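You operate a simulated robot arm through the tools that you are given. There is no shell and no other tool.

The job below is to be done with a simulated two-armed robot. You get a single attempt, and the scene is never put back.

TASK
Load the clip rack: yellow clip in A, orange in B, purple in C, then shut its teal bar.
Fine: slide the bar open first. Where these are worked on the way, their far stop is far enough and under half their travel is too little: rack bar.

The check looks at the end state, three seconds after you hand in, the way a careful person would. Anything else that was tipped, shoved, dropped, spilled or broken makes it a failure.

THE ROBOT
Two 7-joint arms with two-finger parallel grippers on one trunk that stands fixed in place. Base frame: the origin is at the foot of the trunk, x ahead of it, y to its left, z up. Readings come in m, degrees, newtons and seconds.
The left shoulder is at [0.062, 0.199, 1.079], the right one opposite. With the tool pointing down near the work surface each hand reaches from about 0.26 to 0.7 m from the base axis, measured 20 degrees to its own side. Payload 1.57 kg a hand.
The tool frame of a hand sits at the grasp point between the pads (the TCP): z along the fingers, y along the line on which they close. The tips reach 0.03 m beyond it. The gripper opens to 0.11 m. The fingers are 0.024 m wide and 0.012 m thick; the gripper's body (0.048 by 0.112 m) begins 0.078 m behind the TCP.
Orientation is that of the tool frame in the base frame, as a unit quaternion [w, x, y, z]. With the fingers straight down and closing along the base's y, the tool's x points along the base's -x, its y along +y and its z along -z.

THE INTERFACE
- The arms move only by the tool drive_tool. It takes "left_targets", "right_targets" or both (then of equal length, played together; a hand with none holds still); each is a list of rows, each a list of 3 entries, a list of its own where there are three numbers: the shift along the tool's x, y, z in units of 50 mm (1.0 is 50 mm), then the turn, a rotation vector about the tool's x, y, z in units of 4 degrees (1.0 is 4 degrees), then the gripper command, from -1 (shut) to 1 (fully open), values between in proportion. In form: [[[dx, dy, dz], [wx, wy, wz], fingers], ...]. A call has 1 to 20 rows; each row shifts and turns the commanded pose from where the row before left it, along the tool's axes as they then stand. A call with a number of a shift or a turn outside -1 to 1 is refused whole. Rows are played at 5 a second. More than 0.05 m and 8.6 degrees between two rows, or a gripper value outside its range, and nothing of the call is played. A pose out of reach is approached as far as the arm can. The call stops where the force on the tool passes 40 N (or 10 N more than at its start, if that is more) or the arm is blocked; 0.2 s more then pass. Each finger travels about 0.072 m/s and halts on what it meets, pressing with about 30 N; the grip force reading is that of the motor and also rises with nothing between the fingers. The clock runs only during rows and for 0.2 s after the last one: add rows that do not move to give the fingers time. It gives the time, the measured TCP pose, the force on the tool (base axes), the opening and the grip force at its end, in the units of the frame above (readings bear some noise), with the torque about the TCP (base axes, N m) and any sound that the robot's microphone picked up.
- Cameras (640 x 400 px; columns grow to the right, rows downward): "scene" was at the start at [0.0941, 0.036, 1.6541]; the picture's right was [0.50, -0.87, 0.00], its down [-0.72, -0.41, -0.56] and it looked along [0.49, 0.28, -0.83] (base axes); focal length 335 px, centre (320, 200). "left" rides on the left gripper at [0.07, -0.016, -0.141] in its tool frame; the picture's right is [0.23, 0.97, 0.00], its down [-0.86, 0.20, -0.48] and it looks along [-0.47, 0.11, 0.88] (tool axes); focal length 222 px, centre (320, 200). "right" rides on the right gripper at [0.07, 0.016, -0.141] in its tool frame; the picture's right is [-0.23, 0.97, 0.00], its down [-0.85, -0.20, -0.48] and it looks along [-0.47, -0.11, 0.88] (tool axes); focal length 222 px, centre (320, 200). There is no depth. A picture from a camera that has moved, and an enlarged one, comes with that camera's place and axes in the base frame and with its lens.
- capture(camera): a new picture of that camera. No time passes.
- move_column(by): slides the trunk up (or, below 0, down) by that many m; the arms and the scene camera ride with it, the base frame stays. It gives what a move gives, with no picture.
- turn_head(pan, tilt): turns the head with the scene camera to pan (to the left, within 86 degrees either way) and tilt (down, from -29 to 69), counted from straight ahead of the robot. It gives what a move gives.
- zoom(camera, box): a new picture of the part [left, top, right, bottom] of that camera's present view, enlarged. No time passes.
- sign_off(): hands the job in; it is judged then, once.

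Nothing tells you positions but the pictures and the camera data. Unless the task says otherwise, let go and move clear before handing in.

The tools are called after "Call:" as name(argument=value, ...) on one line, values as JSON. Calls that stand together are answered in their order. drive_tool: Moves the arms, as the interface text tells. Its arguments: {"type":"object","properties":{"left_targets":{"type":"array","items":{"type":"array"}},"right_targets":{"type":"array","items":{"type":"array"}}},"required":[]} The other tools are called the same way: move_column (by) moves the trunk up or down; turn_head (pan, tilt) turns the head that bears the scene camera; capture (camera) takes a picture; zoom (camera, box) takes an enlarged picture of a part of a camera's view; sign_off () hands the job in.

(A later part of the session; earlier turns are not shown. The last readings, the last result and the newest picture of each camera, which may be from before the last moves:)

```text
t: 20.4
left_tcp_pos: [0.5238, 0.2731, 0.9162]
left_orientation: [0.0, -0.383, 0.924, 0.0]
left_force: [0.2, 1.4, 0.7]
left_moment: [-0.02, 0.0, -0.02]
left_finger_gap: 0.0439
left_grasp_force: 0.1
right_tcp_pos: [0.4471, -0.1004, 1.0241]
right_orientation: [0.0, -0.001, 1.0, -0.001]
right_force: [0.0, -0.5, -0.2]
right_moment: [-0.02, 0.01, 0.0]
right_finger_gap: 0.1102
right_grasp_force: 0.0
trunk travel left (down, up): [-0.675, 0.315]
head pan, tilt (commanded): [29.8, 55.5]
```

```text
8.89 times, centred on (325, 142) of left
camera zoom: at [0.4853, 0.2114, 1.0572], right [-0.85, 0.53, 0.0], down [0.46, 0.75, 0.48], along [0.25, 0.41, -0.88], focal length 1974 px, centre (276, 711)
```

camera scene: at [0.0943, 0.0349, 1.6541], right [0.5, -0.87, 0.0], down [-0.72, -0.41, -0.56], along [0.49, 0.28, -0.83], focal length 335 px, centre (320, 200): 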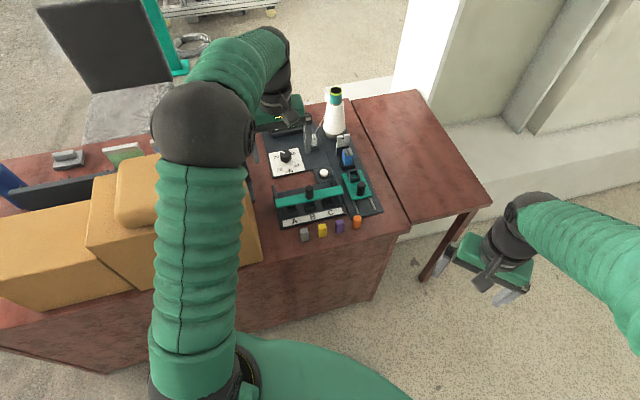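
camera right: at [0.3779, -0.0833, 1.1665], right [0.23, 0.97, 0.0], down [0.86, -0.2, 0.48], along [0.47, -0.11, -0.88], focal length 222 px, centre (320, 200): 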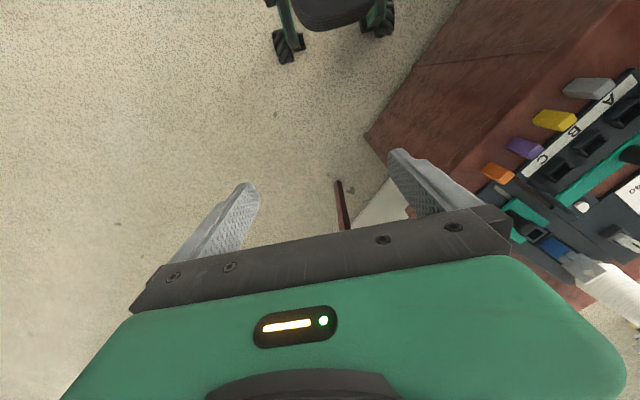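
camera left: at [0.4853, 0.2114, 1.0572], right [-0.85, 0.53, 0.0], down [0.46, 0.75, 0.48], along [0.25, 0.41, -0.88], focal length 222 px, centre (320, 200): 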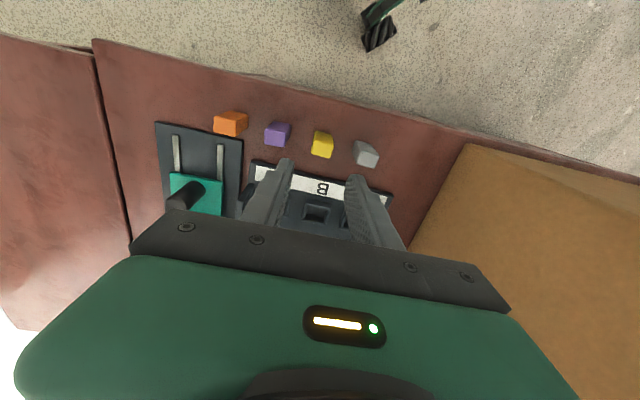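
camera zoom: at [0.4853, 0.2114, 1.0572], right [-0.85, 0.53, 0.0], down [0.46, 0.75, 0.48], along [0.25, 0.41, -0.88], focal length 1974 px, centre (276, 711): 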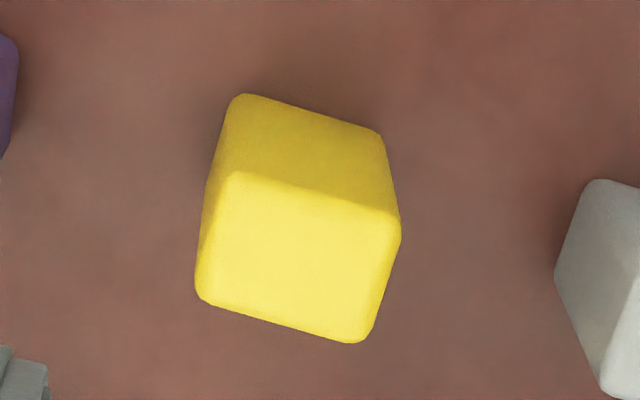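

The yellow clip is offset about 3 mm nearer and 2 mm toward A. I'll correct and descend to just above it for another check.

Call:
drive_tool(left_targets=[[[0.066, 0.046, 0], [0, 0, 0], -0.2], [[0, 0, 0.4], [0, 0, 0], -0.2], [[0, 0, 0.4], [0, 0, 0], -0.2], [[0, 0, 0.4], [0, 0, 0], -0.2], [[0, 0, 0], [0, 0, 0], -0.2], [[0, 0, 0], [0, 0, 0], -0.2]])

Call:
zoom(camera="left", box=[240, 120, 400, 220])

Call:
zoom(camera="scene", box=[285, 190, 365, 240])

```text
t: 21.8
left_tcp_pos: [0.5161, 0.2711, 0.856]
left_orientation: [0.0, -0.383, 0.924, 0.0]
left_force: [-0.1, 0.2, 0.1]
left_moment: [-0.02, 0.0, -0.01]
left_finger_gap: 0.0441
left_grasp_force: 0.1
right_tcp_pos: [0.447, -0.1002, 1.0248]
right_orientation: [0.0, 0.0, 1.0, -0.001]
right_force: [0.0, -0.1, -1.1]
right_moment: [0.01, 0.01, -0.02]
right_finger_gap: 0.1101
right_grasp_force: 0.1
trunk travel left (down, up): [-0.675, 0.315]
head pan, tilt (commanded): [29.8, 55.5]
```

```text
4.00 times, centred on (320, 170) of left
camera zoom: at [0.4785, 0.2102, 0.997], right [-0.85, 0.53, 0.0], down [0.46, 0.75, 0.48], along [0.25, 0.41, -0.88], focal length 888 px, centre (320, 320)
```

zoom: 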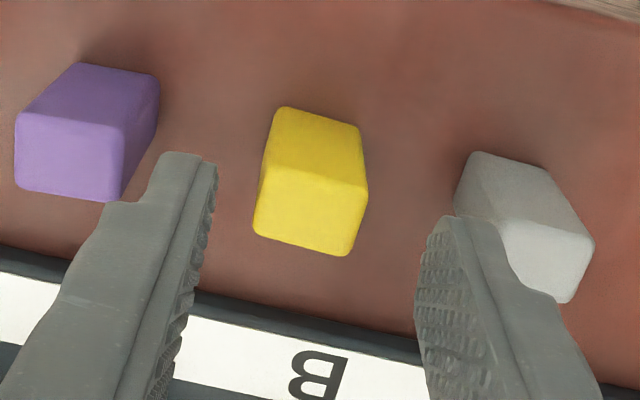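

```text
8.00 times, centred on (325, 215) of scene
camera zoom: at [0.0956, 0.0348, 1.654], right [0.5, -0.87, 0.0], down [-0.72, -0.41, -0.56], along [0.49, 0.28, -0.83], focal length 2677 px, centre (280, 80)
```

zoom: 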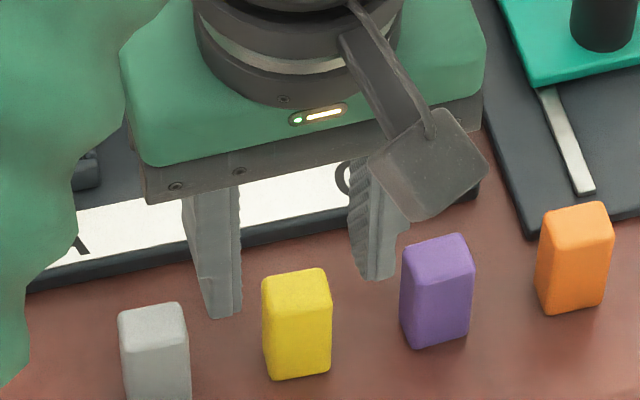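

The view shows the tool moved a bit more than commanded, so the arm may not have settled. I'll wait a moment and measure again.

Call:
drive_tool(left_targets=[[[0, 0, 0], [0, 0, 0], -0.2], [[0, 0, 0], [0, 0, 0], -0.2], [[0, 0, 0], [0, 0, 0], -0.2], [[0, 0, 0], [0, 0, 0], -0.2], [[0, 0, 0], [0, 0, 0], -0.2]])

Call:
zoom(camera="left", box=[240, 120, 400, 220])

```text
t: 23.0
left_tcp_pos: [0.5168, 0.2717, 0.8565]
left_orientation: [-0.001, -0.383, 0.924, 0.0]
left_force: [-0.9, -0.4, -0.2]
left_moment: [-0.01, -0.03, 0.01]
left_finger_gap: 0.0443
left_grasp_force: 0.2
right_tcp_pos: [0.4457, -0.1005, 1.024]
right_orientation: [0.0, 0.0, 1.0, 0.0]
right_force: [0.5, 0.3, 0.3]
right_moment: [0.0, 0.01, -0.01]
right_finger_gap: 0.1099
right_grasp_force: 0.1
trunk travel left (down, up): [-0.675, 0.315]
head pan, tilt (commanded): [29.8, 55.5]
```

```text
4.00 times, centred on (320, 170) of left
camera zoom: at [0.4785, 0.2102, 0.9971], right [-0.85, 0.53, 0.0], down [0.46, 0.75, 0.48], along [0.25, 0.41, -0.88], focal length 888 px, centre (320, 320)
```

zoom: 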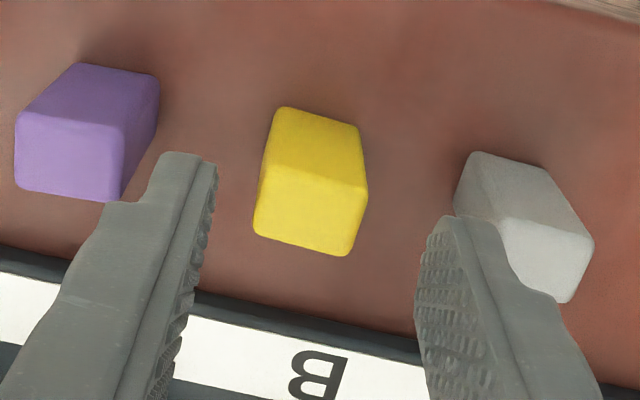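

The pose is steady now; the clip is about 2.6 mm farther and 1.7 mm toward C from the tool axis. I'll correct that and check once more.

Call:
drive_tool(left_targets=[[[-0.052, -0.034, 0], [0, 0, 0], -0.2], [[0, 0, 0], [0, 0, 0], -0.2], [[0, 0, 0], [0, 0, 0], -0.2], [[0, 0, 0], [0, 0, 0], -0.2], [[0, 0, 0], [0, 0, 0], -0.2]])

Call:
zoom(camera="left", box=[240, 120, 400, 220])

```text
t: 24.2
left_tcp_pos: [0.5196, 0.2714, 0.8562]
left_orientation: [0.001, -0.383, 0.924, 0.001]
left_force: [0.6, -0.3, -1.2]
left_moment: [0.02, -0.01, 0.0]
left_finger_gap: 0.0439
left_grasp_force: 0.1
right_tcp_pos: [0.4464, -0.0999, 1.0243]
right_orientation: [0.0, 0.001, 1.0, 0.0]
right_force: [0.5, -0.2, 0.4]
right_moment: [0.04, -0.01, 0.02]
right_finger_gap: 0.11
right_grasp_force: 0.1
trunk travel left (down, up): [-0.675, 0.315]
head pan, tilt (commanded): [29.8, 55.5]
```

```text
4.00 times, centred on (320, 170) of left
camera zoom: at [0.4817, 0.2105, 0.9977], right [-0.85, 0.53, 0.0], down [0.46, 0.75, 0.48], along [0.25, 0.41, -0.88], focal length 888 px, centre (320, 320)
```

zoom: 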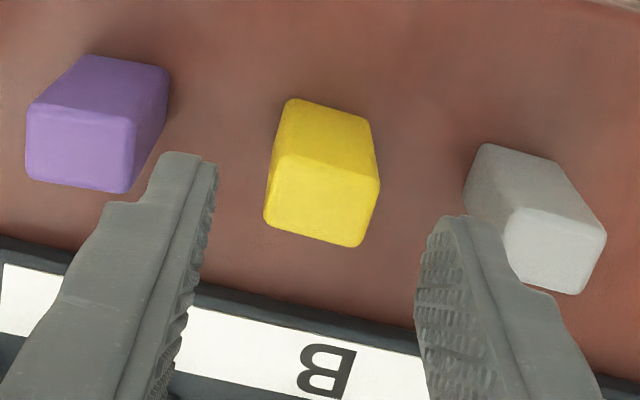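

The clip is now centred between the fingers. I'll lower to about z=0.82, so that only the upper part is gripped, and close.

Call:
drive_tool(left_targets=[[[0, 0, 0.36], [0, 0, 0], -0.2], [[0, 0, 0.36], [0, 0, 0], -0.2], [[0, 0, 0], [0, 0, 0], -0.2], [[0, 0, 0], [0, 0, 0], -0.2], [[0, 0, 0], [0, 0, 0], -0.4], [[0, 0, 0], [0, 0, 0], -0.55], [[0, 0, 0], [0, 0, 0], -0.8], [[0, 0, 0], [0, 0, 0], -1], [[0, 0, 0], [0, 0, 0], -1]])

Call:
zoom(camera="left", box=[240, 120, 400, 220])

Call:
zoom(camera="scene", box=[285, 190, 365, 240])

```text
t: 26.2
left_tcp_pos: [0.5205, 0.2713, 0.8208]
left_orientation: [0.0, -0.383, 0.924, -0.001]
left_force: [0.1, 0.8, 0.4]
left_moment: [0.01, -0.03, 0.01]
left_finger_gap: 0.0224
left_grasp_force: 30.2
right_tcp_pos: [0.4476, -0.1, 1.0249]
right_orientation: [0.0, 0.0, 1.0, 0.0]
right_force: [-0.5, 0.1, 0.2]
right_moment: [0.0, 0.02, 0.03]
right_finger_gap: 0.1099
right_grasp_force: 0.1
trunk travel left (down, up): [-0.675, 0.315]
head pan, tilt (commanded): [29.8, 55.5]
```

```text
4.00 times, centred on (320, 170) of left
camera zoom: at [0.4818, 0.211, 0.9619], right [-0.85, 0.53, 0.0], down [0.46, 0.75, 0.48], along [0.25, 0.41, -0.88], focal length 888 px, centre (320, 320)
```

zoom: 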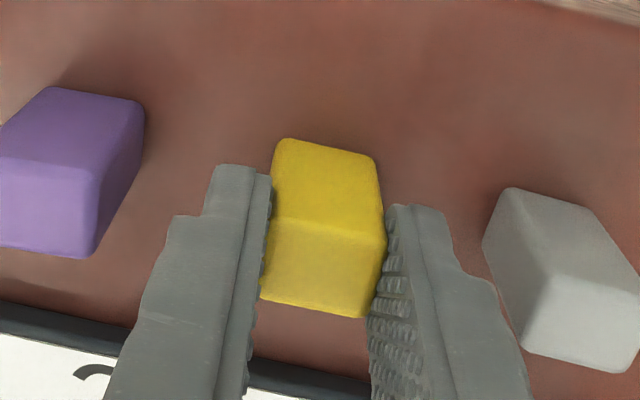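

```text
8.00 times, centred on (325, 215) of scene
camera zoom: at [0.0957, 0.0349, 1.654], right [0.5, -0.87, 0.0], down [-0.72, -0.41, -0.56], along [0.49, 0.28, -0.83], focal length 2677 px, centre (280, 80)
```

zoom: 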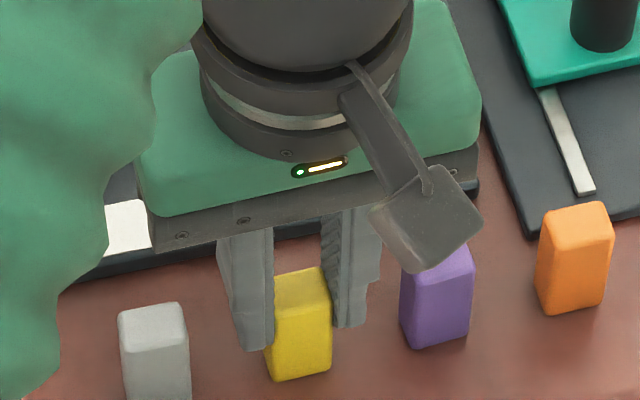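

The yellow clip is gripped squarely (22 mm). I'll lift it 10 cm and move it above socket A in steps, keeping an eye on the tall box to the left.

Call:
drive_tool(left_targets=[[[0, 0, -0.3], [0, 0, 0], -1], [[0, 0, -0.6], [0, 0, 0], -1], [[0, 0, -0.6], [0, 0, 0], -1], [[0, 0, -0.5], [0, 0, 0], -1], [[-0.5, 0.35, 0], [0, 0, 0], -1], [[-0.5, 0.35, 0], [0, 0, 0], -1], [[-0.5, 0.35, 0], [0, 0, 0], -1], [[-0.5, 0.35, 0], [0, 0, 0], -1], [[0, 0, 0], [0, 0, 0], -1], [[0, 0, 0], [0, 0, 0], -1], [[0, 0, 0], [0, 0, 0], -1], [[0, 0, 0], [0, 0, 0], -1]])

Call:
capture(camera="left")

Call:
zoom(camera="left", box=[240, 100, 400, 220])

Call:
capture(camera="scene")

```text
t: 28.8
left_tcp_pos: [0.5416, 0.3936, 0.9185]
left_orientation: [0.0, -0.383, 0.924, 0.001]
left_force: [-0.3, 0.4, -0.5]
left_moment: [0.02, -0.01, 0.01]
left_finger_gap: 0.0228
left_grasp_force: 29.9
right_tcp_pos: [0.4471, -0.0994, 1.0241]
right_orientation: [0.0, 0.0, 1.0, 0.0]
right_force: [-0.1, 0.1, 0.9]
right_moment: [-0.02, -0.02, 0.01]
right_finger_gap: 0.1099
right_grasp_force: 0.1
trunk travel left (down, up): [-0.675, 0.315]
head pan, tilt (commanded): [29.8, 55.5]
```

```text
taken
camera left: at [0.5037, 0.3315, 1.06], right [-0.85, 0.53, 0.0], down [0.46, 0.75, 0.48], along [0.25, 0.41, -0.88], focal length 222 px, centre (320, 200)
```

left: 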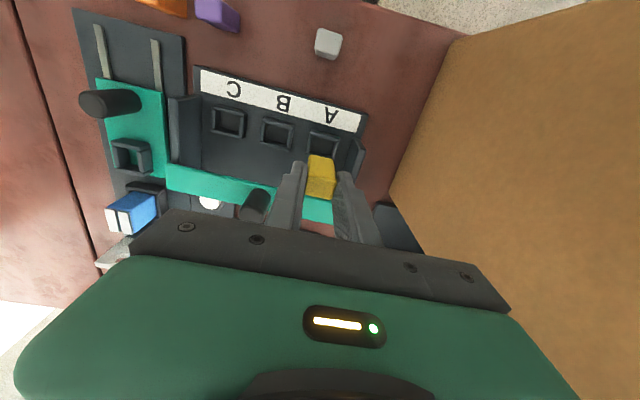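

```text
3.33 times, centred on (320, 160) of left
camera zoom: at [0.5037, 0.3315, 1.06], right [-0.85, 0.53, 0.0], down [0.46, 0.75, 0.48], along [0.25, 0.41, -0.88], focal length 740 px, centre (320, 333)
```

zoom: 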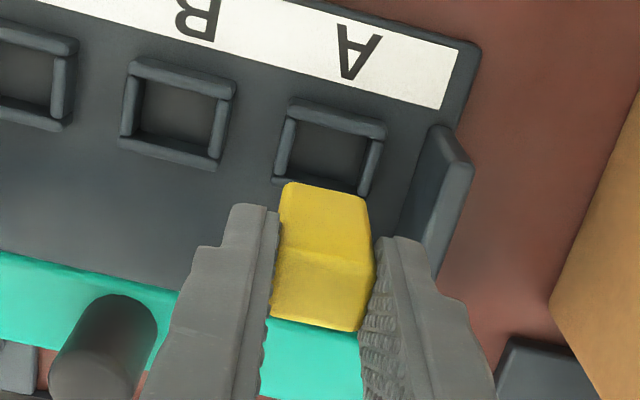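

```text
taken
camera scene: at [0.0957, 0.0357, 1.654], right [0.5, -0.87, 0.0], down [-0.72, -0.41, -0.56], along [0.49, 0.28, -0.83], focal length 335 px, centre (320, 200)
```

scene: 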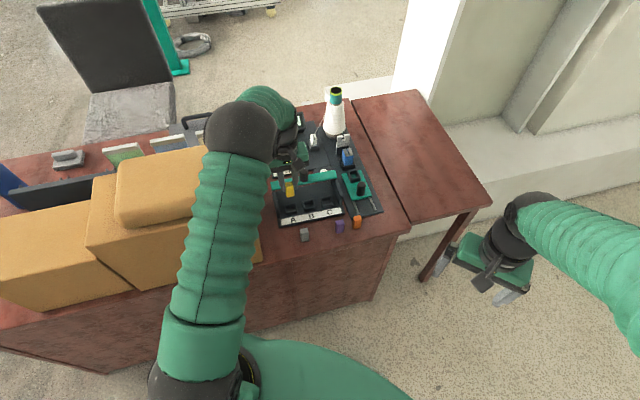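

The clip is held above socket A with about 10 cm of height. I'll zoom in to compare the socket position with the clip.

Call:
zoom(camera="left", box=[295, 120, 350, 165])

Call:
zoom(camera="left", box=[255, 110, 355, 175])

Call:
zoom(camera="scene", box=[265, 160, 345, 230])

```text
8.89 times, centred on (322, 142) of left
camera zoom: at [0.5037, 0.3315, 1.06], right [-0.85, 0.53, 0.0], down [0.46, 0.75, 0.48], along [0.25, 0.41, -0.88], focal length 1974 px, centre (298, 711)
```

zoom: 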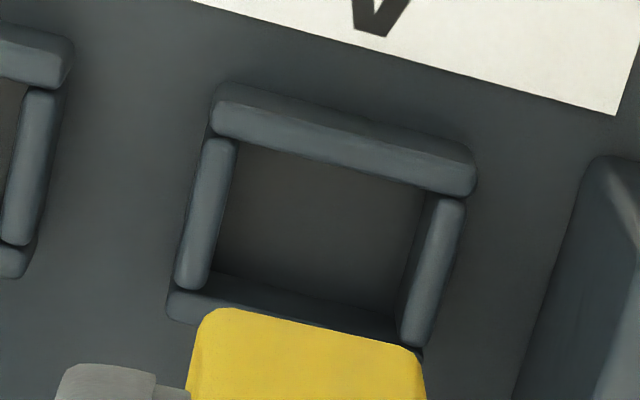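

```text
6.15 times, centred on (305, 142) of left
camera zoom: at [0.5037, 0.3315, 1.06], right [-0.85, 0.53, 0.0], down [0.46, 0.75, 0.48], along [0.25, 0.41, -0.88], focal length 1367 px, centre (412, 554)
```

zoom: 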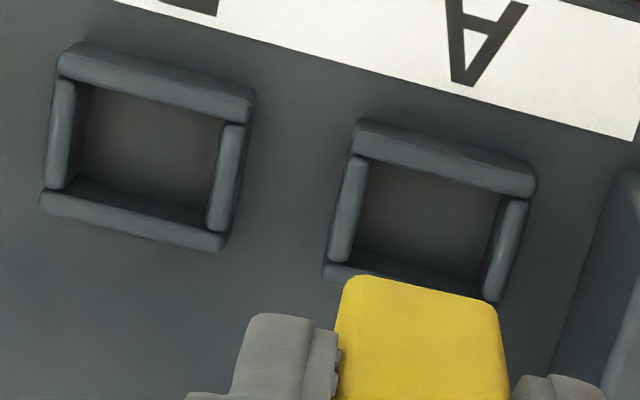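

```text
5.71 times, centred on (305, 195) of scene
camera zoom: at [0.0957, 0.0357, 1.654], right [0.5, -0.87, 0.0], down [-0.72, -0.41, -0.56], along [0.49, 0.28, -0.83], focal length 1912 px, centre (406, 229)
```

zoom: 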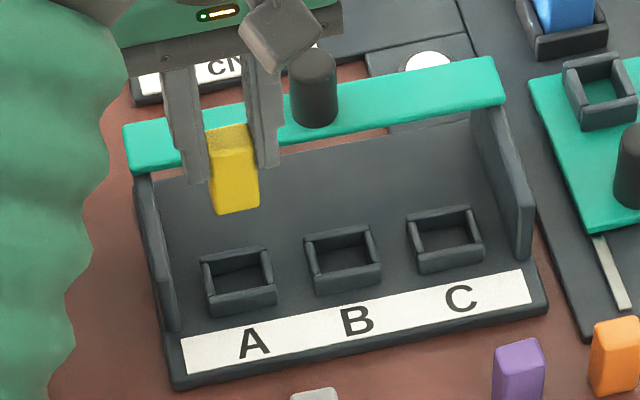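

The clip needs to go about 3 mm more toward A to sit over the socket. I'll make that correction, lower 5 cm and re-check from closer.

Call:
drive_tool(left_targets=[[[0.014, 0.064, 0], [0, 0, 0], -1], [[0, 0, 0.35], [0, 0, 0], -1], [[0, 0, 0.35], [0, 0, 0], -1], [[0, 0, 0.3], [0, 0, 0], -1], [[0, 0, 0], [0, 0, 0], -1], [[0, 0, 0], [0, 0, 0], -1], [[0, 0, 0], [0, 0, 0], -1], [[0, 0, 0], [0, 0, 0], -1]])

Call:
zoom(camera="left", box=[280, 120, 360, 180])

Call:
zoom(camera="scene", box=[275, 170, 325, 225])

```text
t: 30.6
left_tcp_pos: [0.5384, 0.3946, 0.8689]
left_orientation: [0.0, -0.383, 0.924, -0.001]
left_force: [0.4, -0.3, -0.2]
left_moment: [0.02, -0.04, 0.0]
left_finger_gap: 0.0226
left_grasp_force: 30.4
right_tcp_pos: [0.4468, -0.1002, 1.0252]
right_orientation: [0.0, -0.001, 1.0, 0.0]
right_force: [0.1, -0.8, 1.0]
right_moment: [0.03, 0.0, -0.02]
right_finger_gap: 0.1099
right_grasp_force: 0.0
trunk travel left (down, up): [-0.675, 0.315]
head pan, tilt (commanded): [29.8, 55.5]
```

```text
6.67 times, centred on (320, 150) of left
camera zoom: at [0.5009, 0.3332, 1.0103], right [-0.85, 0.53, 0.0], down [0.46, 0.75, 0.48], along [0.25, 0.41, -0.88], focal length 1481 px, centre (320, 533)
```

zoom: 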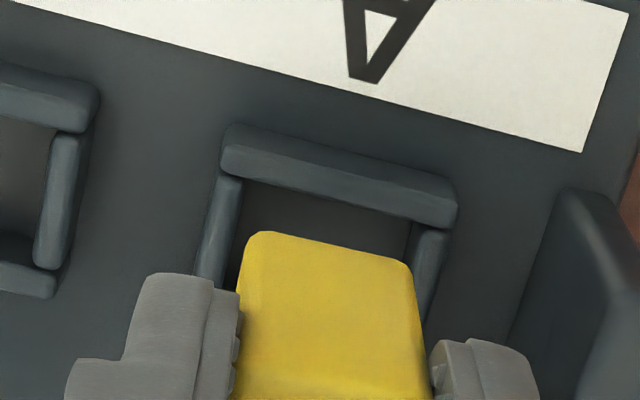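

```text
7.27 times, centred on (300, 198) of scene
camera zoom: at [0.0957, 0.0357, 1.654], right [0.5, -0.87, 0.0], down [-0.72, -0.41, -0.56], along [0.49, 0.28, -0.83], focal length 2433 px, centre (466, 218)
```

zoom: 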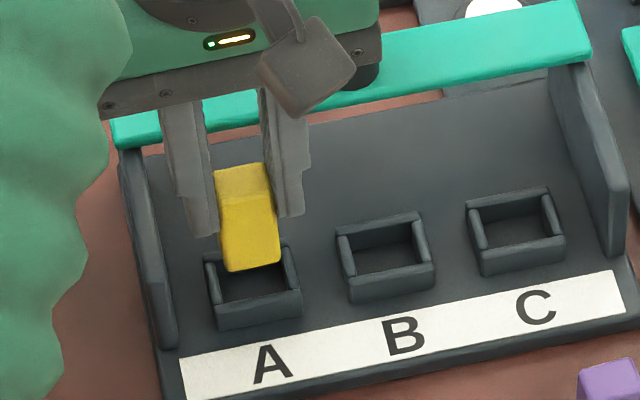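

The clip is now within about 1 mm of the socket centre. I'll make a last small correction and begin lowering it slowly, checking the force.

Call:
drive_tool(left_targets=[[[0.016, -0.008, 0], [0, 0, 0], -1], [[0, 0, 0.08], [0, 0, 0], -1], [[0, 0, 0.08], [0, 0, 0], -1], [[0, 0, 0.08], [0, 0, 0], -1], [[0, 0, 0.08], [0, 0, 0], -1], [[0, 0, 0], [0, 0, 0], -1], [[0, 0, 0], [0, 0, 0], -1]])

Call:
zoom(camera="left", box=[280, 120, 360, 180])

Call:
zoom(camera="scene", box=[275, 180, 325, 225])

```text
t: 32.2
left_tcp_pos: [0.5394, 0.3927, 0.8529]
left_orientation: [0.0, -0.383, 0.924, 0.0]
left_force: [1.1, 0.0, -1.0]
left_moment: [0.04, -0.02, -0.01]
left_finger_gap: 0.0226
left_grasp_force: 30.4
right_tcp_pos: [0.4472, -0.0996, 1.0243]
right_orientation: [-0.001, 0.0, 1.0, -0.001]
right_force: [-0.2, -0.7, -0.2]
right_moment: [0.01, 0.01, 0.03]
right_finger_gap: 0.1097
right_grasp_force: 0.0
trunk travel left (down, up): [-0.675, 0.315]
head pan, tilt (commanded): [29.8, 55.5]
```

```text
6.67 times, centred on (320, 150) of left
camera zoom: at [0.5009, 0.3325, 0.9946], right [-0.85, 0.53, 0.0], down [0.46, 0.75, 0.48], along [0.25, 0.41, -0.88], focal length 1481 px, centre (320, 533)
```

zoom: 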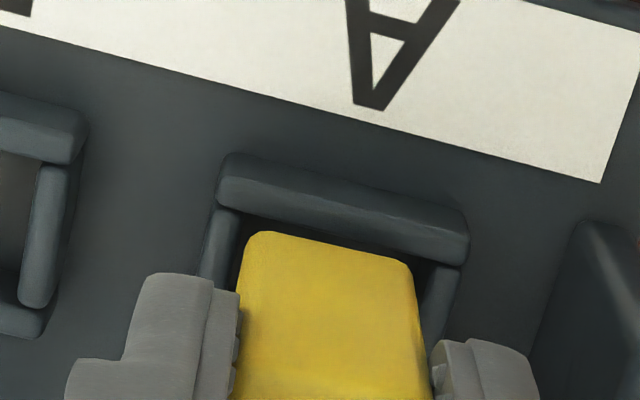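

```text
8.89 times, centred on (300, 202) of scene
camera zoom: at [0.0957, 0.0357, 1.654], right [0.5, -0.87, 0.0], down [-0.72, -0.41, -0.56], along [0.49, 0.28, -0.83], focal length 2974 px, centre (498, 178)
```

zoom: 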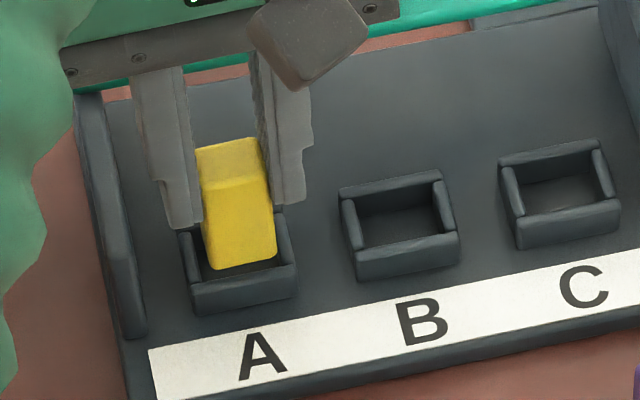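

Call:
zoom(camera="left", box=[300, 135, 345, 165])

Call:
zoom(camera="scene", box=[285, 190, 315, 215])

```text
13.33 times, centred on (322, 150) of left
camera zoom: at [0.5009, 0.3325, 0.9946], right [-0.85, 0.53, 0.0], down [0.46, 0.75, 0.48], along [0.25, 0.41, -0.88], focal length 2962 px, centre (287, 867)
```

zoom: 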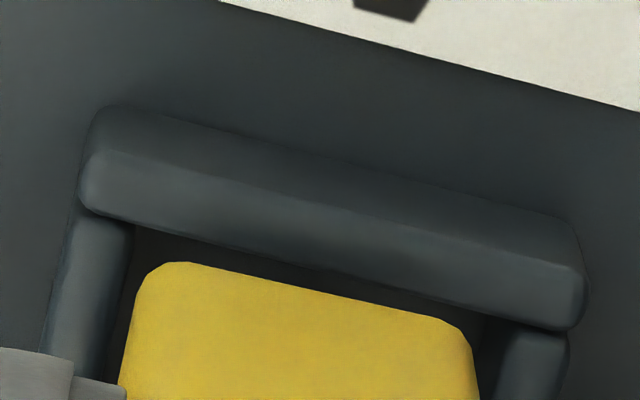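

```text
16.00 times, centred on (300, 202) of scene
camera zoom: at [0.0957, 0.0357, 1.654], right [0.5, -0.87, 0.0], down [-0.72, -0.41, -0.56], along [0.49, 0.28, -0.83], focal length 5353 px, centre (640, 160)
```

zoom: 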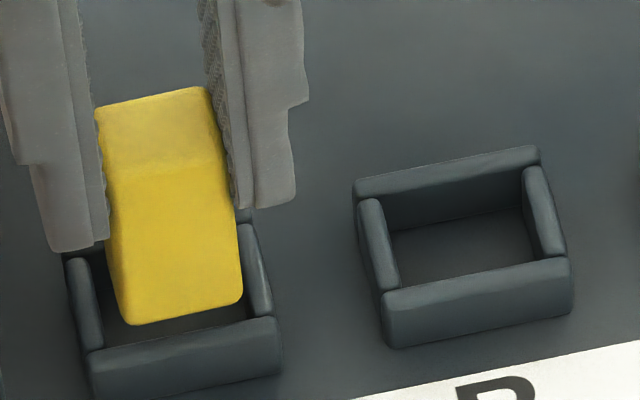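

The clip's lower end is just at the socket mouth with room on all sides; a 0.6 mm shift toward A centres it. I'll lower it into the socket.

Call:
drive_tool(left_targets=[[[0, 0.012, 0], [0, 0, 0], -1], [[0, 0, 0.06], [0, 0, 0], -1], [[0, 0, 0.06], [0, 0, 0], -1], [[0, 0, 0.06], [0, 0, 0], -1], [[0, 0, 0.06], [0, 0, 0], -1], [[0, 0, 0], [0, 0, 0], -1], [[0, 0, 0], [0, 0, 0], -1]])

Call:
zoom(camera="left", box=[280, 120, 360, 180])

Call:
zoom(camera="scene", box=[275, 180, 325, 225])

```text
t: 33.8
left_tcp_pos: [0.5367, 0.3925, 0.844]
left_orientation: [0.003, -0.383, 0.924, 0.0]
left_force: [4.9, 3.7, 24.4]
left_moment: [0.02, -0.14, 0.0]
left_finger_gap: 0.0226
left_grasp_force: 29.7
right_tcp_pos: [0.4446, -0.1017, 1.0264]
right_orientation: [0.001, 0.0, 1.0, 0.0]
right_force: [-0.8, 0.6, 0.2]
right_moment: [-0.04, 0.0, 0.02]
right_finger_gap: 0.1099
right_grasp_force: 0.0
trunk travel left (down, up): [-0.675, 0.315]
head pan, tilt (commanded): [29.8, 55.5]
```

```text
6.67 times, centred on (320, 150) of left
camera zoom: at [0.4985, 0.3316, 0.9841], right [-0.85, 0.53, 0.0], down [0.46, 0.74, 0.48], along [0.26, 0.41, -0.88], focal length 1481 px, centre (320, 533)
```

zoom: 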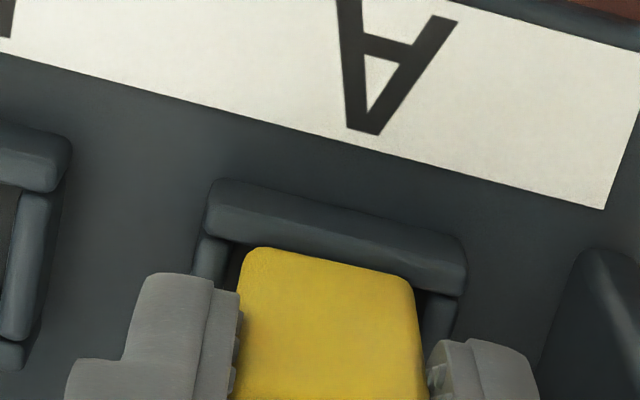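

```text
8.89 times, centred on (300, 202) of scene
camera zoom: at [0.0917, 0.033, 1.6545], right [0.5, -0.87, 0.0], down [-0.72, -0.41, -0.57], along [0.49, 0.28, -0.82], focal length 2974 px, centre (498, 178)
```

zoom: 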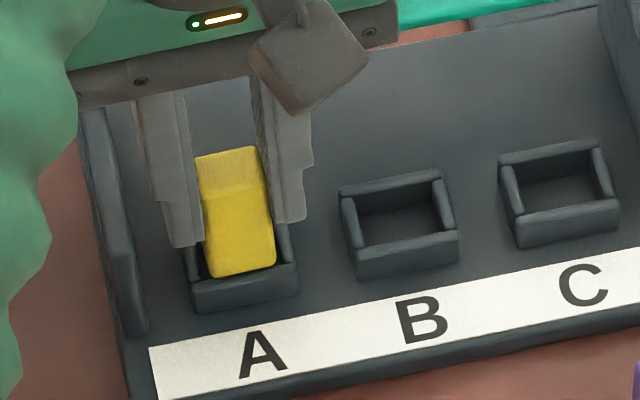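

I feel 24 N upward, so something is in contact. I'll zoom in before going any further.

Call:
zoom(camera="scene", box=[282, 188, 312, 213])

Call:
zoom(camera="left", box=[300, 140, 345, 170])

Call:
capture(camera="left")

```text
16.00 times, centred on (297, 200) of scene
camera zoom: at [0.0917, 0.033, 1.6545], right [0.5, -0.87, 0.0], down [-0.72, -0.41, -0.57], along [0.49, 0.28, -0.82], focal length 5353 px, centre (688, 192)
```

zoom: 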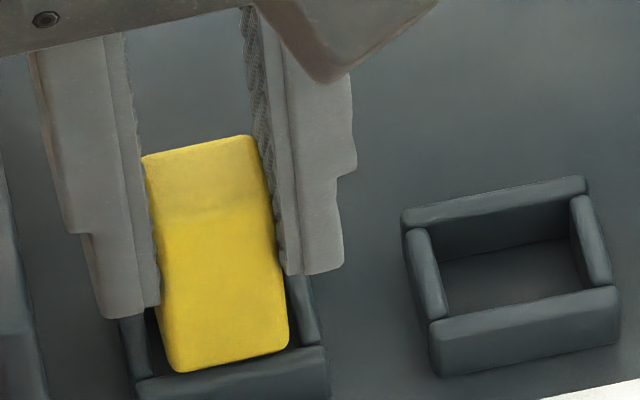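

```text
13.33 times, centred on (322, 155) of left
camera zoom: at [0.4985, 0.3316, 0.9841], right [-0.85, 0.53, 0.0], down [0.46, 0.74, 0.48], along [0.26, 0.41, -0.88], focal length 2962 px, centre (287, 800)
```

zoom: 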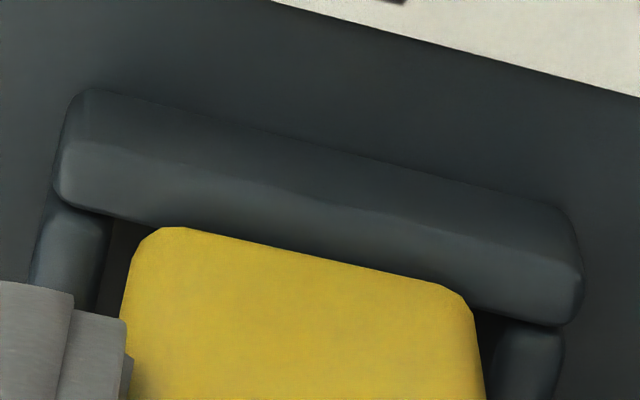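

```text
taken
camera left: at [0.4985, 0.3316, 0.9841], right [-0.85, 0.53, 0.0], down [0.46, 0.74, 0.48], along [0.26, 0.41, -0.88], focal length 222 px, centre (320, 200)
```

left: 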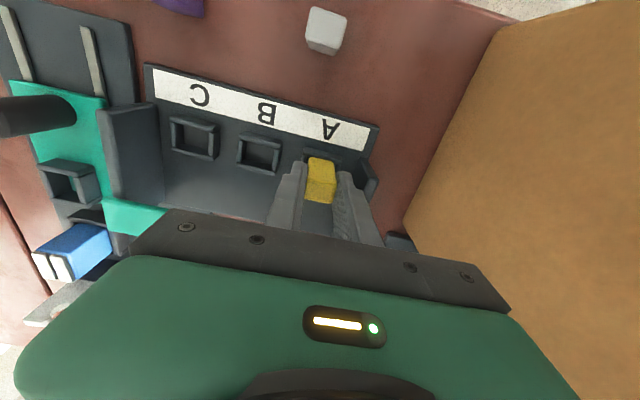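

The clip's near lower edge is resting on the socket's near wall, so the wall top is lower (≈0.783) than I assumed and the socket centre is about 3.5 mm farther. I'll raise it, shift forward and look again.

Call:
drive_tool(left_targets=[[[0, 0, -0.2], [0, 0, 0], -1], [[0, 0, -0.2], [0, 0, 0], -1], [[-0.07, 0.006, 0], [0, 0, 0], -1], [[0, 0, 0], [0, 0, 0], -1], [[0, 0, 0], [0, 0, 0], -1], [[0, 0, 0], [0, 0, 0], -1], [[0, 0, 0], [0, 0, 0], -1]])

Call:
zoom(camera="left", box=[280, 120, 360, 180])

Call:
zoom(camera="scene", box=[282, 188, 312, 213])

```text
t: 35.4
left_tcp_pos: [0.5393, 0.3963, 0.861]
left_orientation: [0.001, -0.383, 0.924, 0.0]
left_force: [0.1, -0.5, -0.5]
left_moment: [0.01, 0.03, 0.0]
left_finger_gap: 0.023
left_grasp_force: 30.1
right_tcp_pos: [0.4456, -0.0992, 1.0245]
right_orientation: [0.0, 0.0, 1.0, 0.0]
right_force: [-0.2, -0.5, -0.7]
right_moment: [0.01, -0.04, 0.02]
right_finger_gap: 0.1099
right_grasp_force: 0.2
trunk travel left (down, up): [-0.675, 0.315]
head pan, tilt (commanded): [29.8, 55.5]
```

```text
6.67 times, centred on (320, 150) of left
camera zoom: at [0.5015, 0.3348, 1.002], right [-0.85, 0.53, 0.0], down [0.46, 0.75, 0.48], along [0.25, 0.41, -0.88], focal length 1481 px, centre (320, 533)
```

zoom: 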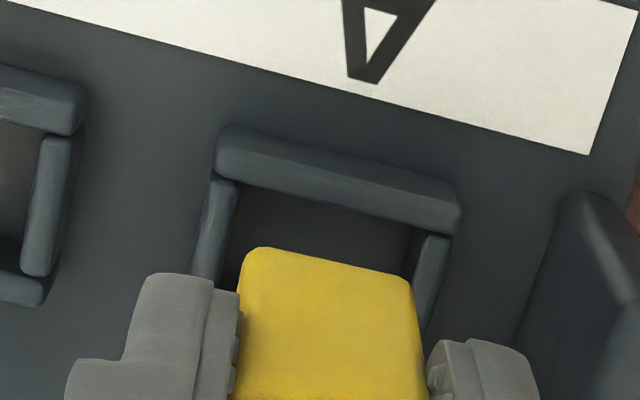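

```text
16.00 times, centred on (297, 200) of scene
camera zoom: at [0.0959, 0.0357, 1.654], right [0.5, -0.87, 0.0], down [-0.72, -0.41, -0.56], along [0.49, 0.28, -0.83], focal length 5353 px, centre (688, 192)
```

zoom: 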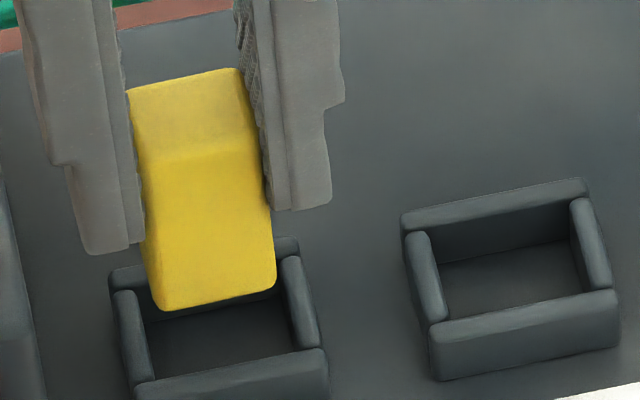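

The clip slid up about 7 mm in the grip during that contact, so wall top is really about 0.79. I'll zoom in on the sockets again to recompute the offset precisely.

Call:
zoom(camera="left", box=[295, 130, 350, 170])

Call:
zoom(camera="left", box=[230, 115, 310, 175])

Call:
zoom(camera="scene", box=[280, 180, 345, 225])

```text
10.00 times, centred on (322, 150) of left
camera zoom: at [0.5015, 0.3348, 1.002], right [-0.85, 0.53, 0.0], down [0.46, 0.75, 0.48], along [0.25, 0.41, -0.88], focal length 2221 px, centre (295, 700)
```

zoom: 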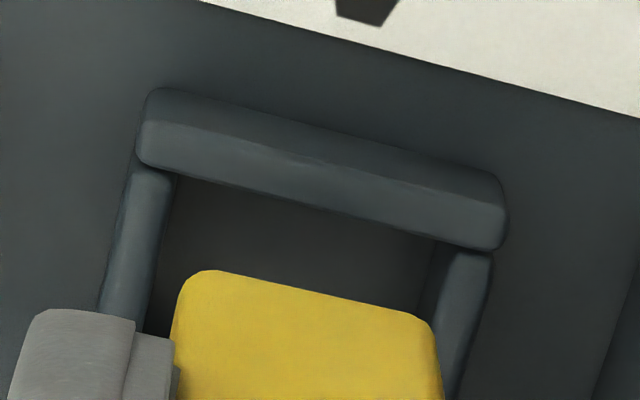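

```text
6.67 times, centred on (270, 145) of left
camera zoom: at [0.5015, 0.3348, 1.002], right [-0.85, 0.53, 0.0], down [0.46, 0.75, 0.48], along [0.25, 0.41, -0.88], focal length 1481 px, centre (653, 567)
```

zoom: 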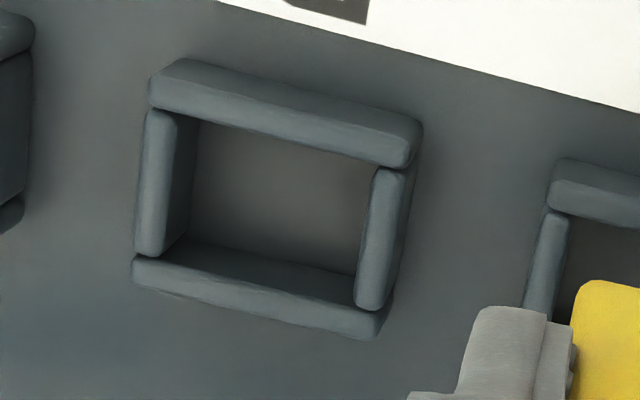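

```text
8.89 times, centred on (312, 202) of scene
camera zoom: at [0.0959, 0.0357, 1.654], right [0.5, -0.87, 0.0], down [-0.72, -0.41, -0.56], along [0.49, 0.28, -0.83], focal length 2974 px, centre (387, 178)
```

zoom: 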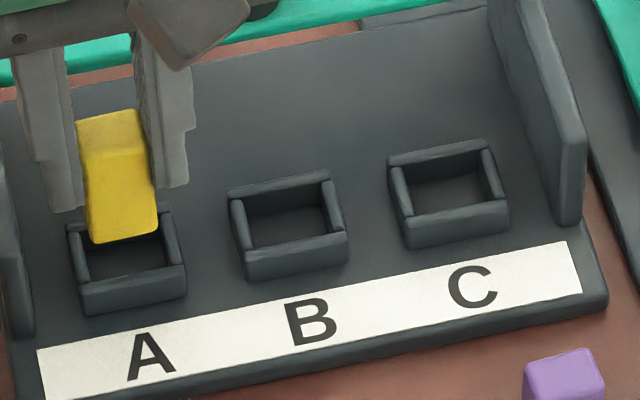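

Recomputing, the clip is nearly centred front-to-back and needs about 1 mm toward C, plus a 1.5° twist to match the rack. I'll apply both, lower to just above the mouth and check.

Call:
drive_tool(left_targets=[[[0, -0.02, 0], [0, 0, 0.375], -1], [[0, 0, 0.13], [0, 0, 0], -1], [[0, 0, 0.13], [0, 0, 0], -1], [[0, 0, 0], [0, 0, 0], -1], [[0, 0, 0], [0, 0, 0], -1], [[0, 0, 0], [0, 0, 0], -1], [[0, 0, 0], [0, 0, 0], -1]])

Call:
zoom(camera="left", box=[295, 130, 350, 170])

Call:
zoom(camera="scene", box=[282, 188, 312, 213])

```text
t: 37.0
left_tcp_pos: [0.5402, 0.3966, 0.8481]
left_orientation: [-0.001, -0.371, 0.929, 0.0]
left_force: [0.0, -0.3, -1.3]
left_moment: [-0.04, -0.01, 0.03]
left_finger_gap: 0.0228
left_grasp_force: 30.6
right_tcp_pos: [0.4463, -0.0997, 1.0242]
right_orientation: [0.0, 0.001, 1.0, 0.0]
right_force: [-0.3, 0.3, -0.6]
right_moment: [-0.02, 0.04, 0.01]
right_finger_gap: 0.1097
right_grasp_force: 0.1
trunk travel left (down, up): [-0.675, 0.315]
head pan, tilt (commanded): [29.8, 55.5]
```

```text
10.00 times, centred on (322, 150) of left
camera zoom: at [0.5012, 0.3356, 0.9896], right [-0.84, 0.55, 0.0], down [0.48, 0.73, 0.48], along [0.26, 0.4, -0.88], focal length 2221 px, centre (295, 700)
```

zoom: 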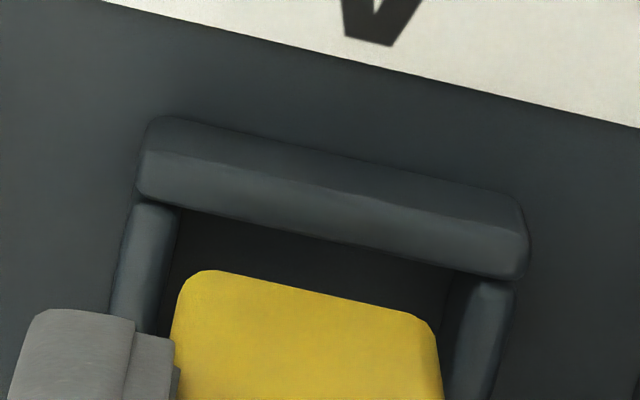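

```text
16.00 times, centred on (297, 200) of scene
camera zoom: at [0.0957, 0.0357, 1.654], right [0.5, -0.87, 0.0], down [-0.72, -0.41, -0.56], along [0.49, 0.28, -0.83], focal length 5353 px, centre (688, 192)
```

zoom: 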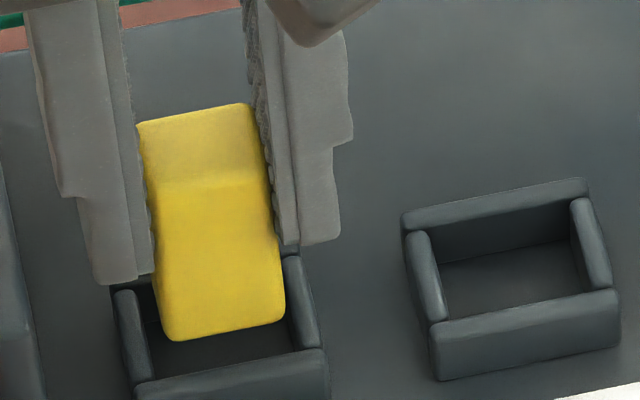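

The clip is centred sideways with a bit more room in front than behind. I'll shift it 0.9 mm nearer and lower gently.

Call:
drive_tool(left_targets=[[[0.018, 0.006, 0], [0, 0, 0], -1], [[0, 0, 0], [0, 0, 0], -1], [[0, 0, 0.05], [0, 0, 0], -1], [[0, 0, 0.05], [0, 0, 0], -1], [[0, 0, 0.05], [0, 0, 0], -1], [[0, 0, 0.05], [0, 0, 0], -1], [[0, 0, 0], [0, 0, 0], -1], [[0, 0, 0], [0, 0, 0], -1]])

Call:
zoom(camera="left", box=[295, 130, 350, 170])

Call:
zoom(camera="scene", box=[282, 188, 312, 213])

```text
t: 38.8
left_tcp_pos: [0.5414, 0.3954, 0.8398]
left_orientation: [-0.001, -0.371, 0.929, -0.001]
left_force: [-0.5, -0.8, 0.3]
left_moment: [0.02, 0.0, -0.02]
left_finger_gap: 0.0228
left_grasp_force: 29.6
right_tcp_pos: [0.4465, -0.0994, 1.0246]
right_orientation: [0.0, 0.001, 1.0, 0.0]
right_force: [0.1, 0.1, 0.9]
right_moment: [0.01, 0.0, 0.0]
right_finger_gap: 0.1101
right_grasp_force: 0.1
trunk travel left (down, up): [-0.675, 0.315]
head pan, tilt (commanded): [29.8, 55.5]
```

```text
10.00 times, centred on (322, 150) of left
camera zoom: at [0.5008, 0.3356, 0.98], right [-0.84, 0.55, 0.0], down [0.48, 0.73, 0.48], along [0.26, 0.4, -0.88], focal length 2221 px, centre (295, 700)
```

zoom: 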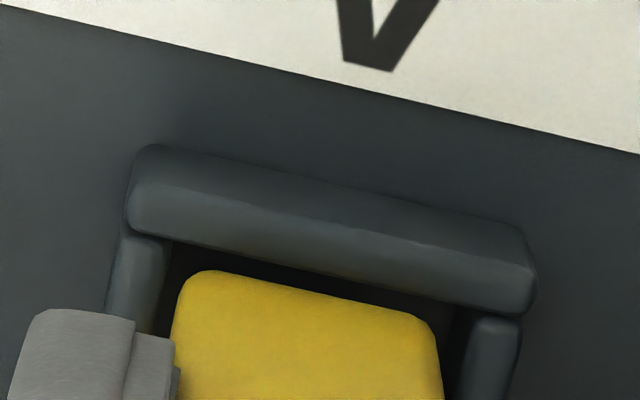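

```text
16.00 times, centred on (297, 200) of scene
camera zoom: at [0.0957, 0.0357, 1.654], right [0.5, -0.87, 0.0], down [-0.72, -0.41, -0.56], along [0.49, 0.28, -0.83], focal length 5353 px, centre (688, 192)
```

zoom: 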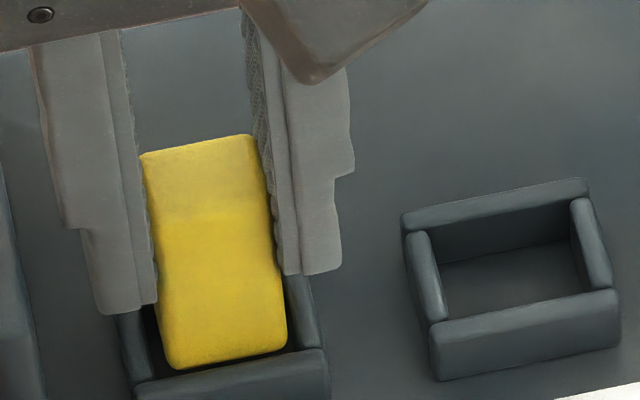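

No contact force this time, and the clip is entering the socket. I'll keep lowering in 2 mm steps to the floor.

Call:
drive_tool(left_targets=[[[0, 0, 0.04], [0, 0, 0], -1], [[0, 0, 0.04], [0, 0, 0], -1], [[0, 0, 0.04], [0, 0, 0], -1], [[0, 0, 0.04], [0, 0, 0], -1], [[0, 0, 0], [0, 0, 0], -1]])

Call:
zoom(camera="scene", box=[282, 188, 312, 213])

Call:
zoom(camera="left", box=[295, 130, 350, 170])

```text
t: 40.0
left_tcp_pos: [0.5409, 0.395, 0.8301]
left_orientation: [0.0, -0.371, 0.929, 0.001]
left_force: [-0.5, 0.0, 1.0]
left_moment: [-0.03, -0.04, 0.01]
left_finger_gap: 0.0228
left_grasp_force: 30.3
right_tcp_pos: [0.4476, -0.1001, 1.0242]
right_orientation: [0.0, 0.0, 1.0, 0.001]
right_force: [0.1, 0.6, 0.2]
right_moment: [0.0, 0.01, 0.02]
right_finger_gap: 0.1101
right_grasp_force: 0.0
trunk travel left (down, up): [-0.675, 0.315]
head pan, tilt (commanded): [29.8, 55.5]
```

```text
16.00 times, centred on (297, 200) of scene
camera zoom: at [0.0957, 0.0357, 1.654], right [0.5, -0.87, 0.0], down [-0.72, -0.41, -0.56], along [0.49, 0.28, -0.83], focal length 5353 px, centre (688, 192)
```

zoom: 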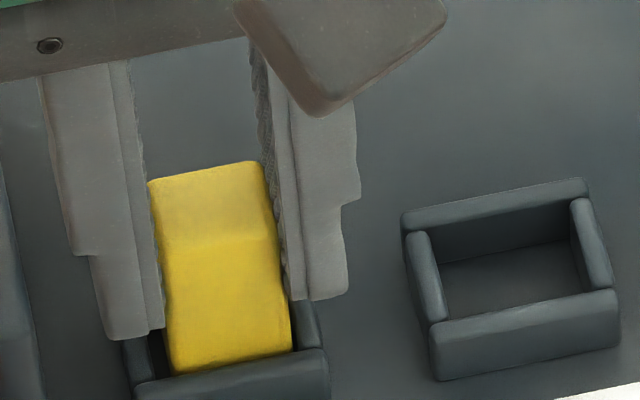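

```text
10.00 times, centred on (322, 150) of left
camera zoom: at [0.5008, 0.3347, 0.9718], right [-0.84, 0.55, 0.0], down [0.48, 0.73, 0.48], along [0.26, 0.4, -0.88], focal length 2221 px, centre (295, 700)
```

zoom: 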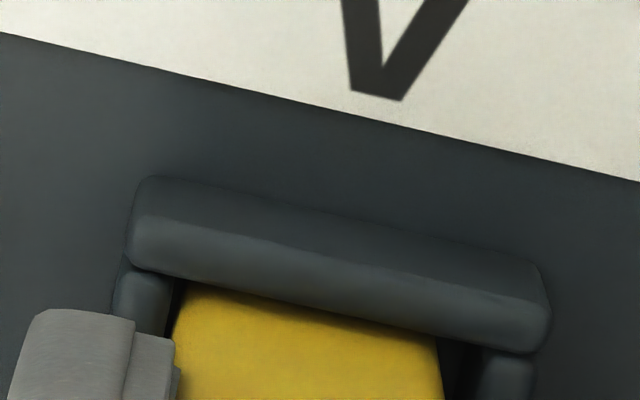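

The clip is inside the socket. A few more millimetres should find the floor.

Call:
drive_tool(left_targets=[[[0, 0, 0.03], [0, 0, 0], -1], [[0, 0, 0.03], [0, 0, 0], -1], [[0, 0, 0], [0, 0, 0], -1]])

```text
t: 40.8
left_tcp_pos: [0.5393, 0.3947, 0.8283]
left_orientation: [0.0, -0.371, 0.929, 0.0]
left_force: [-1.1, 0.2, 1.3]
left_moment: [0.05, 0.0, 0.01]
left_finger_gap: 0.0226
left_grasp_force: 29.8
right_tcp_pos: [0.4461, -0.1011, 1.0261]
right_orientation: [0.001, 0.0, 1.0, 0.0]
right_force: [-0.4, 0.2, 0.0]
right_moment: [-0.06, -0.03, 0.02]
right_finger_gap: 0.1099
right_grasp_force: 0.1
trunk travel left (down, up): [-0.675, 0.315]
head pan, tilt (commanded): [29.8, 55.5]
```

Call:
drive_tool(left_targets=[[[0, 0, 0.03], [0, 0, 0], -1], [[0, 0, 0], [0, 0, 0], -1], [[0, 0, 0], [0, 0, 0], -1]])

Call:
zoom(camera="scene", box=[282, 188, 312, 213])

Call:
capture(camera="left")

```text
t: 41.6
left_tcp_pos: [0.5393, 0.395, 0.8256]
left_orientation: [0.001, -0.371, 0.928, 0.0]
left_force: [-1.5, -1.4, 5.2]
left_moment: [-0.03, 0.1, 0.04]
left_finger_gap: 0.0231
left_grasp_force: 30.1
right_tcp_pos: [0.4464, -0.1006, 1.0252]
right_orientation: [0.0, -0.001, 1.0, 0.0]
right_force: [-0.5, 0.6, 0.6]
right_moment: [0.01, 0.01, 0.01]
right_finger_gap: 0.1099
right_grasp_force: 0.0
trunk travel left (down, up): [-0.675, 0.315]
head pan, tilt (commanded): [29.8, 55.5]
```

```text
16.00 times, centred on (297, 200) of scene
camera zoom: at [0.0946, 0.0349, 1.6541], right [0.5, -0.87, 0.0], down [-0.72, -0.41, -0.56], along [0.49, 0.28, -0.83], focal length 5353 px, centre (688, 192)
```

zoom: 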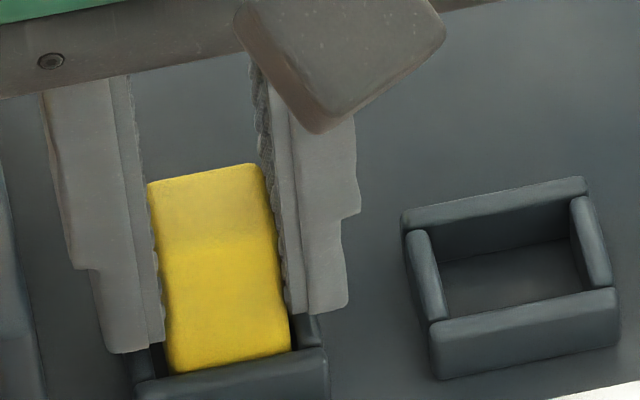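

```text
taken
camera left: at [0.5003, 0.3346, 0.9674], right [-0.84, 0.55, 0.0], down [0.48, 0.73, 0.48], along [0.26, 0.4, -0.88], focal length 222 px, centre (320, 200)
```

left: 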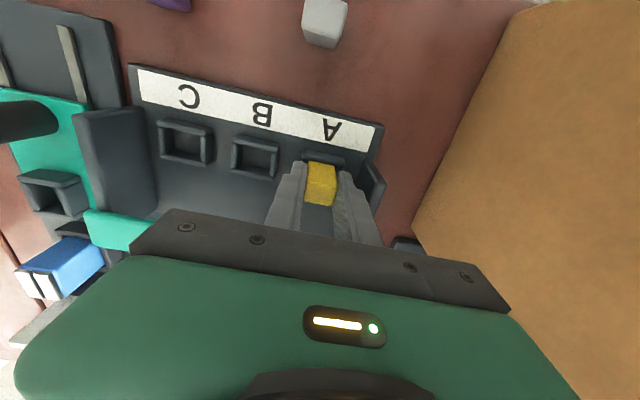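

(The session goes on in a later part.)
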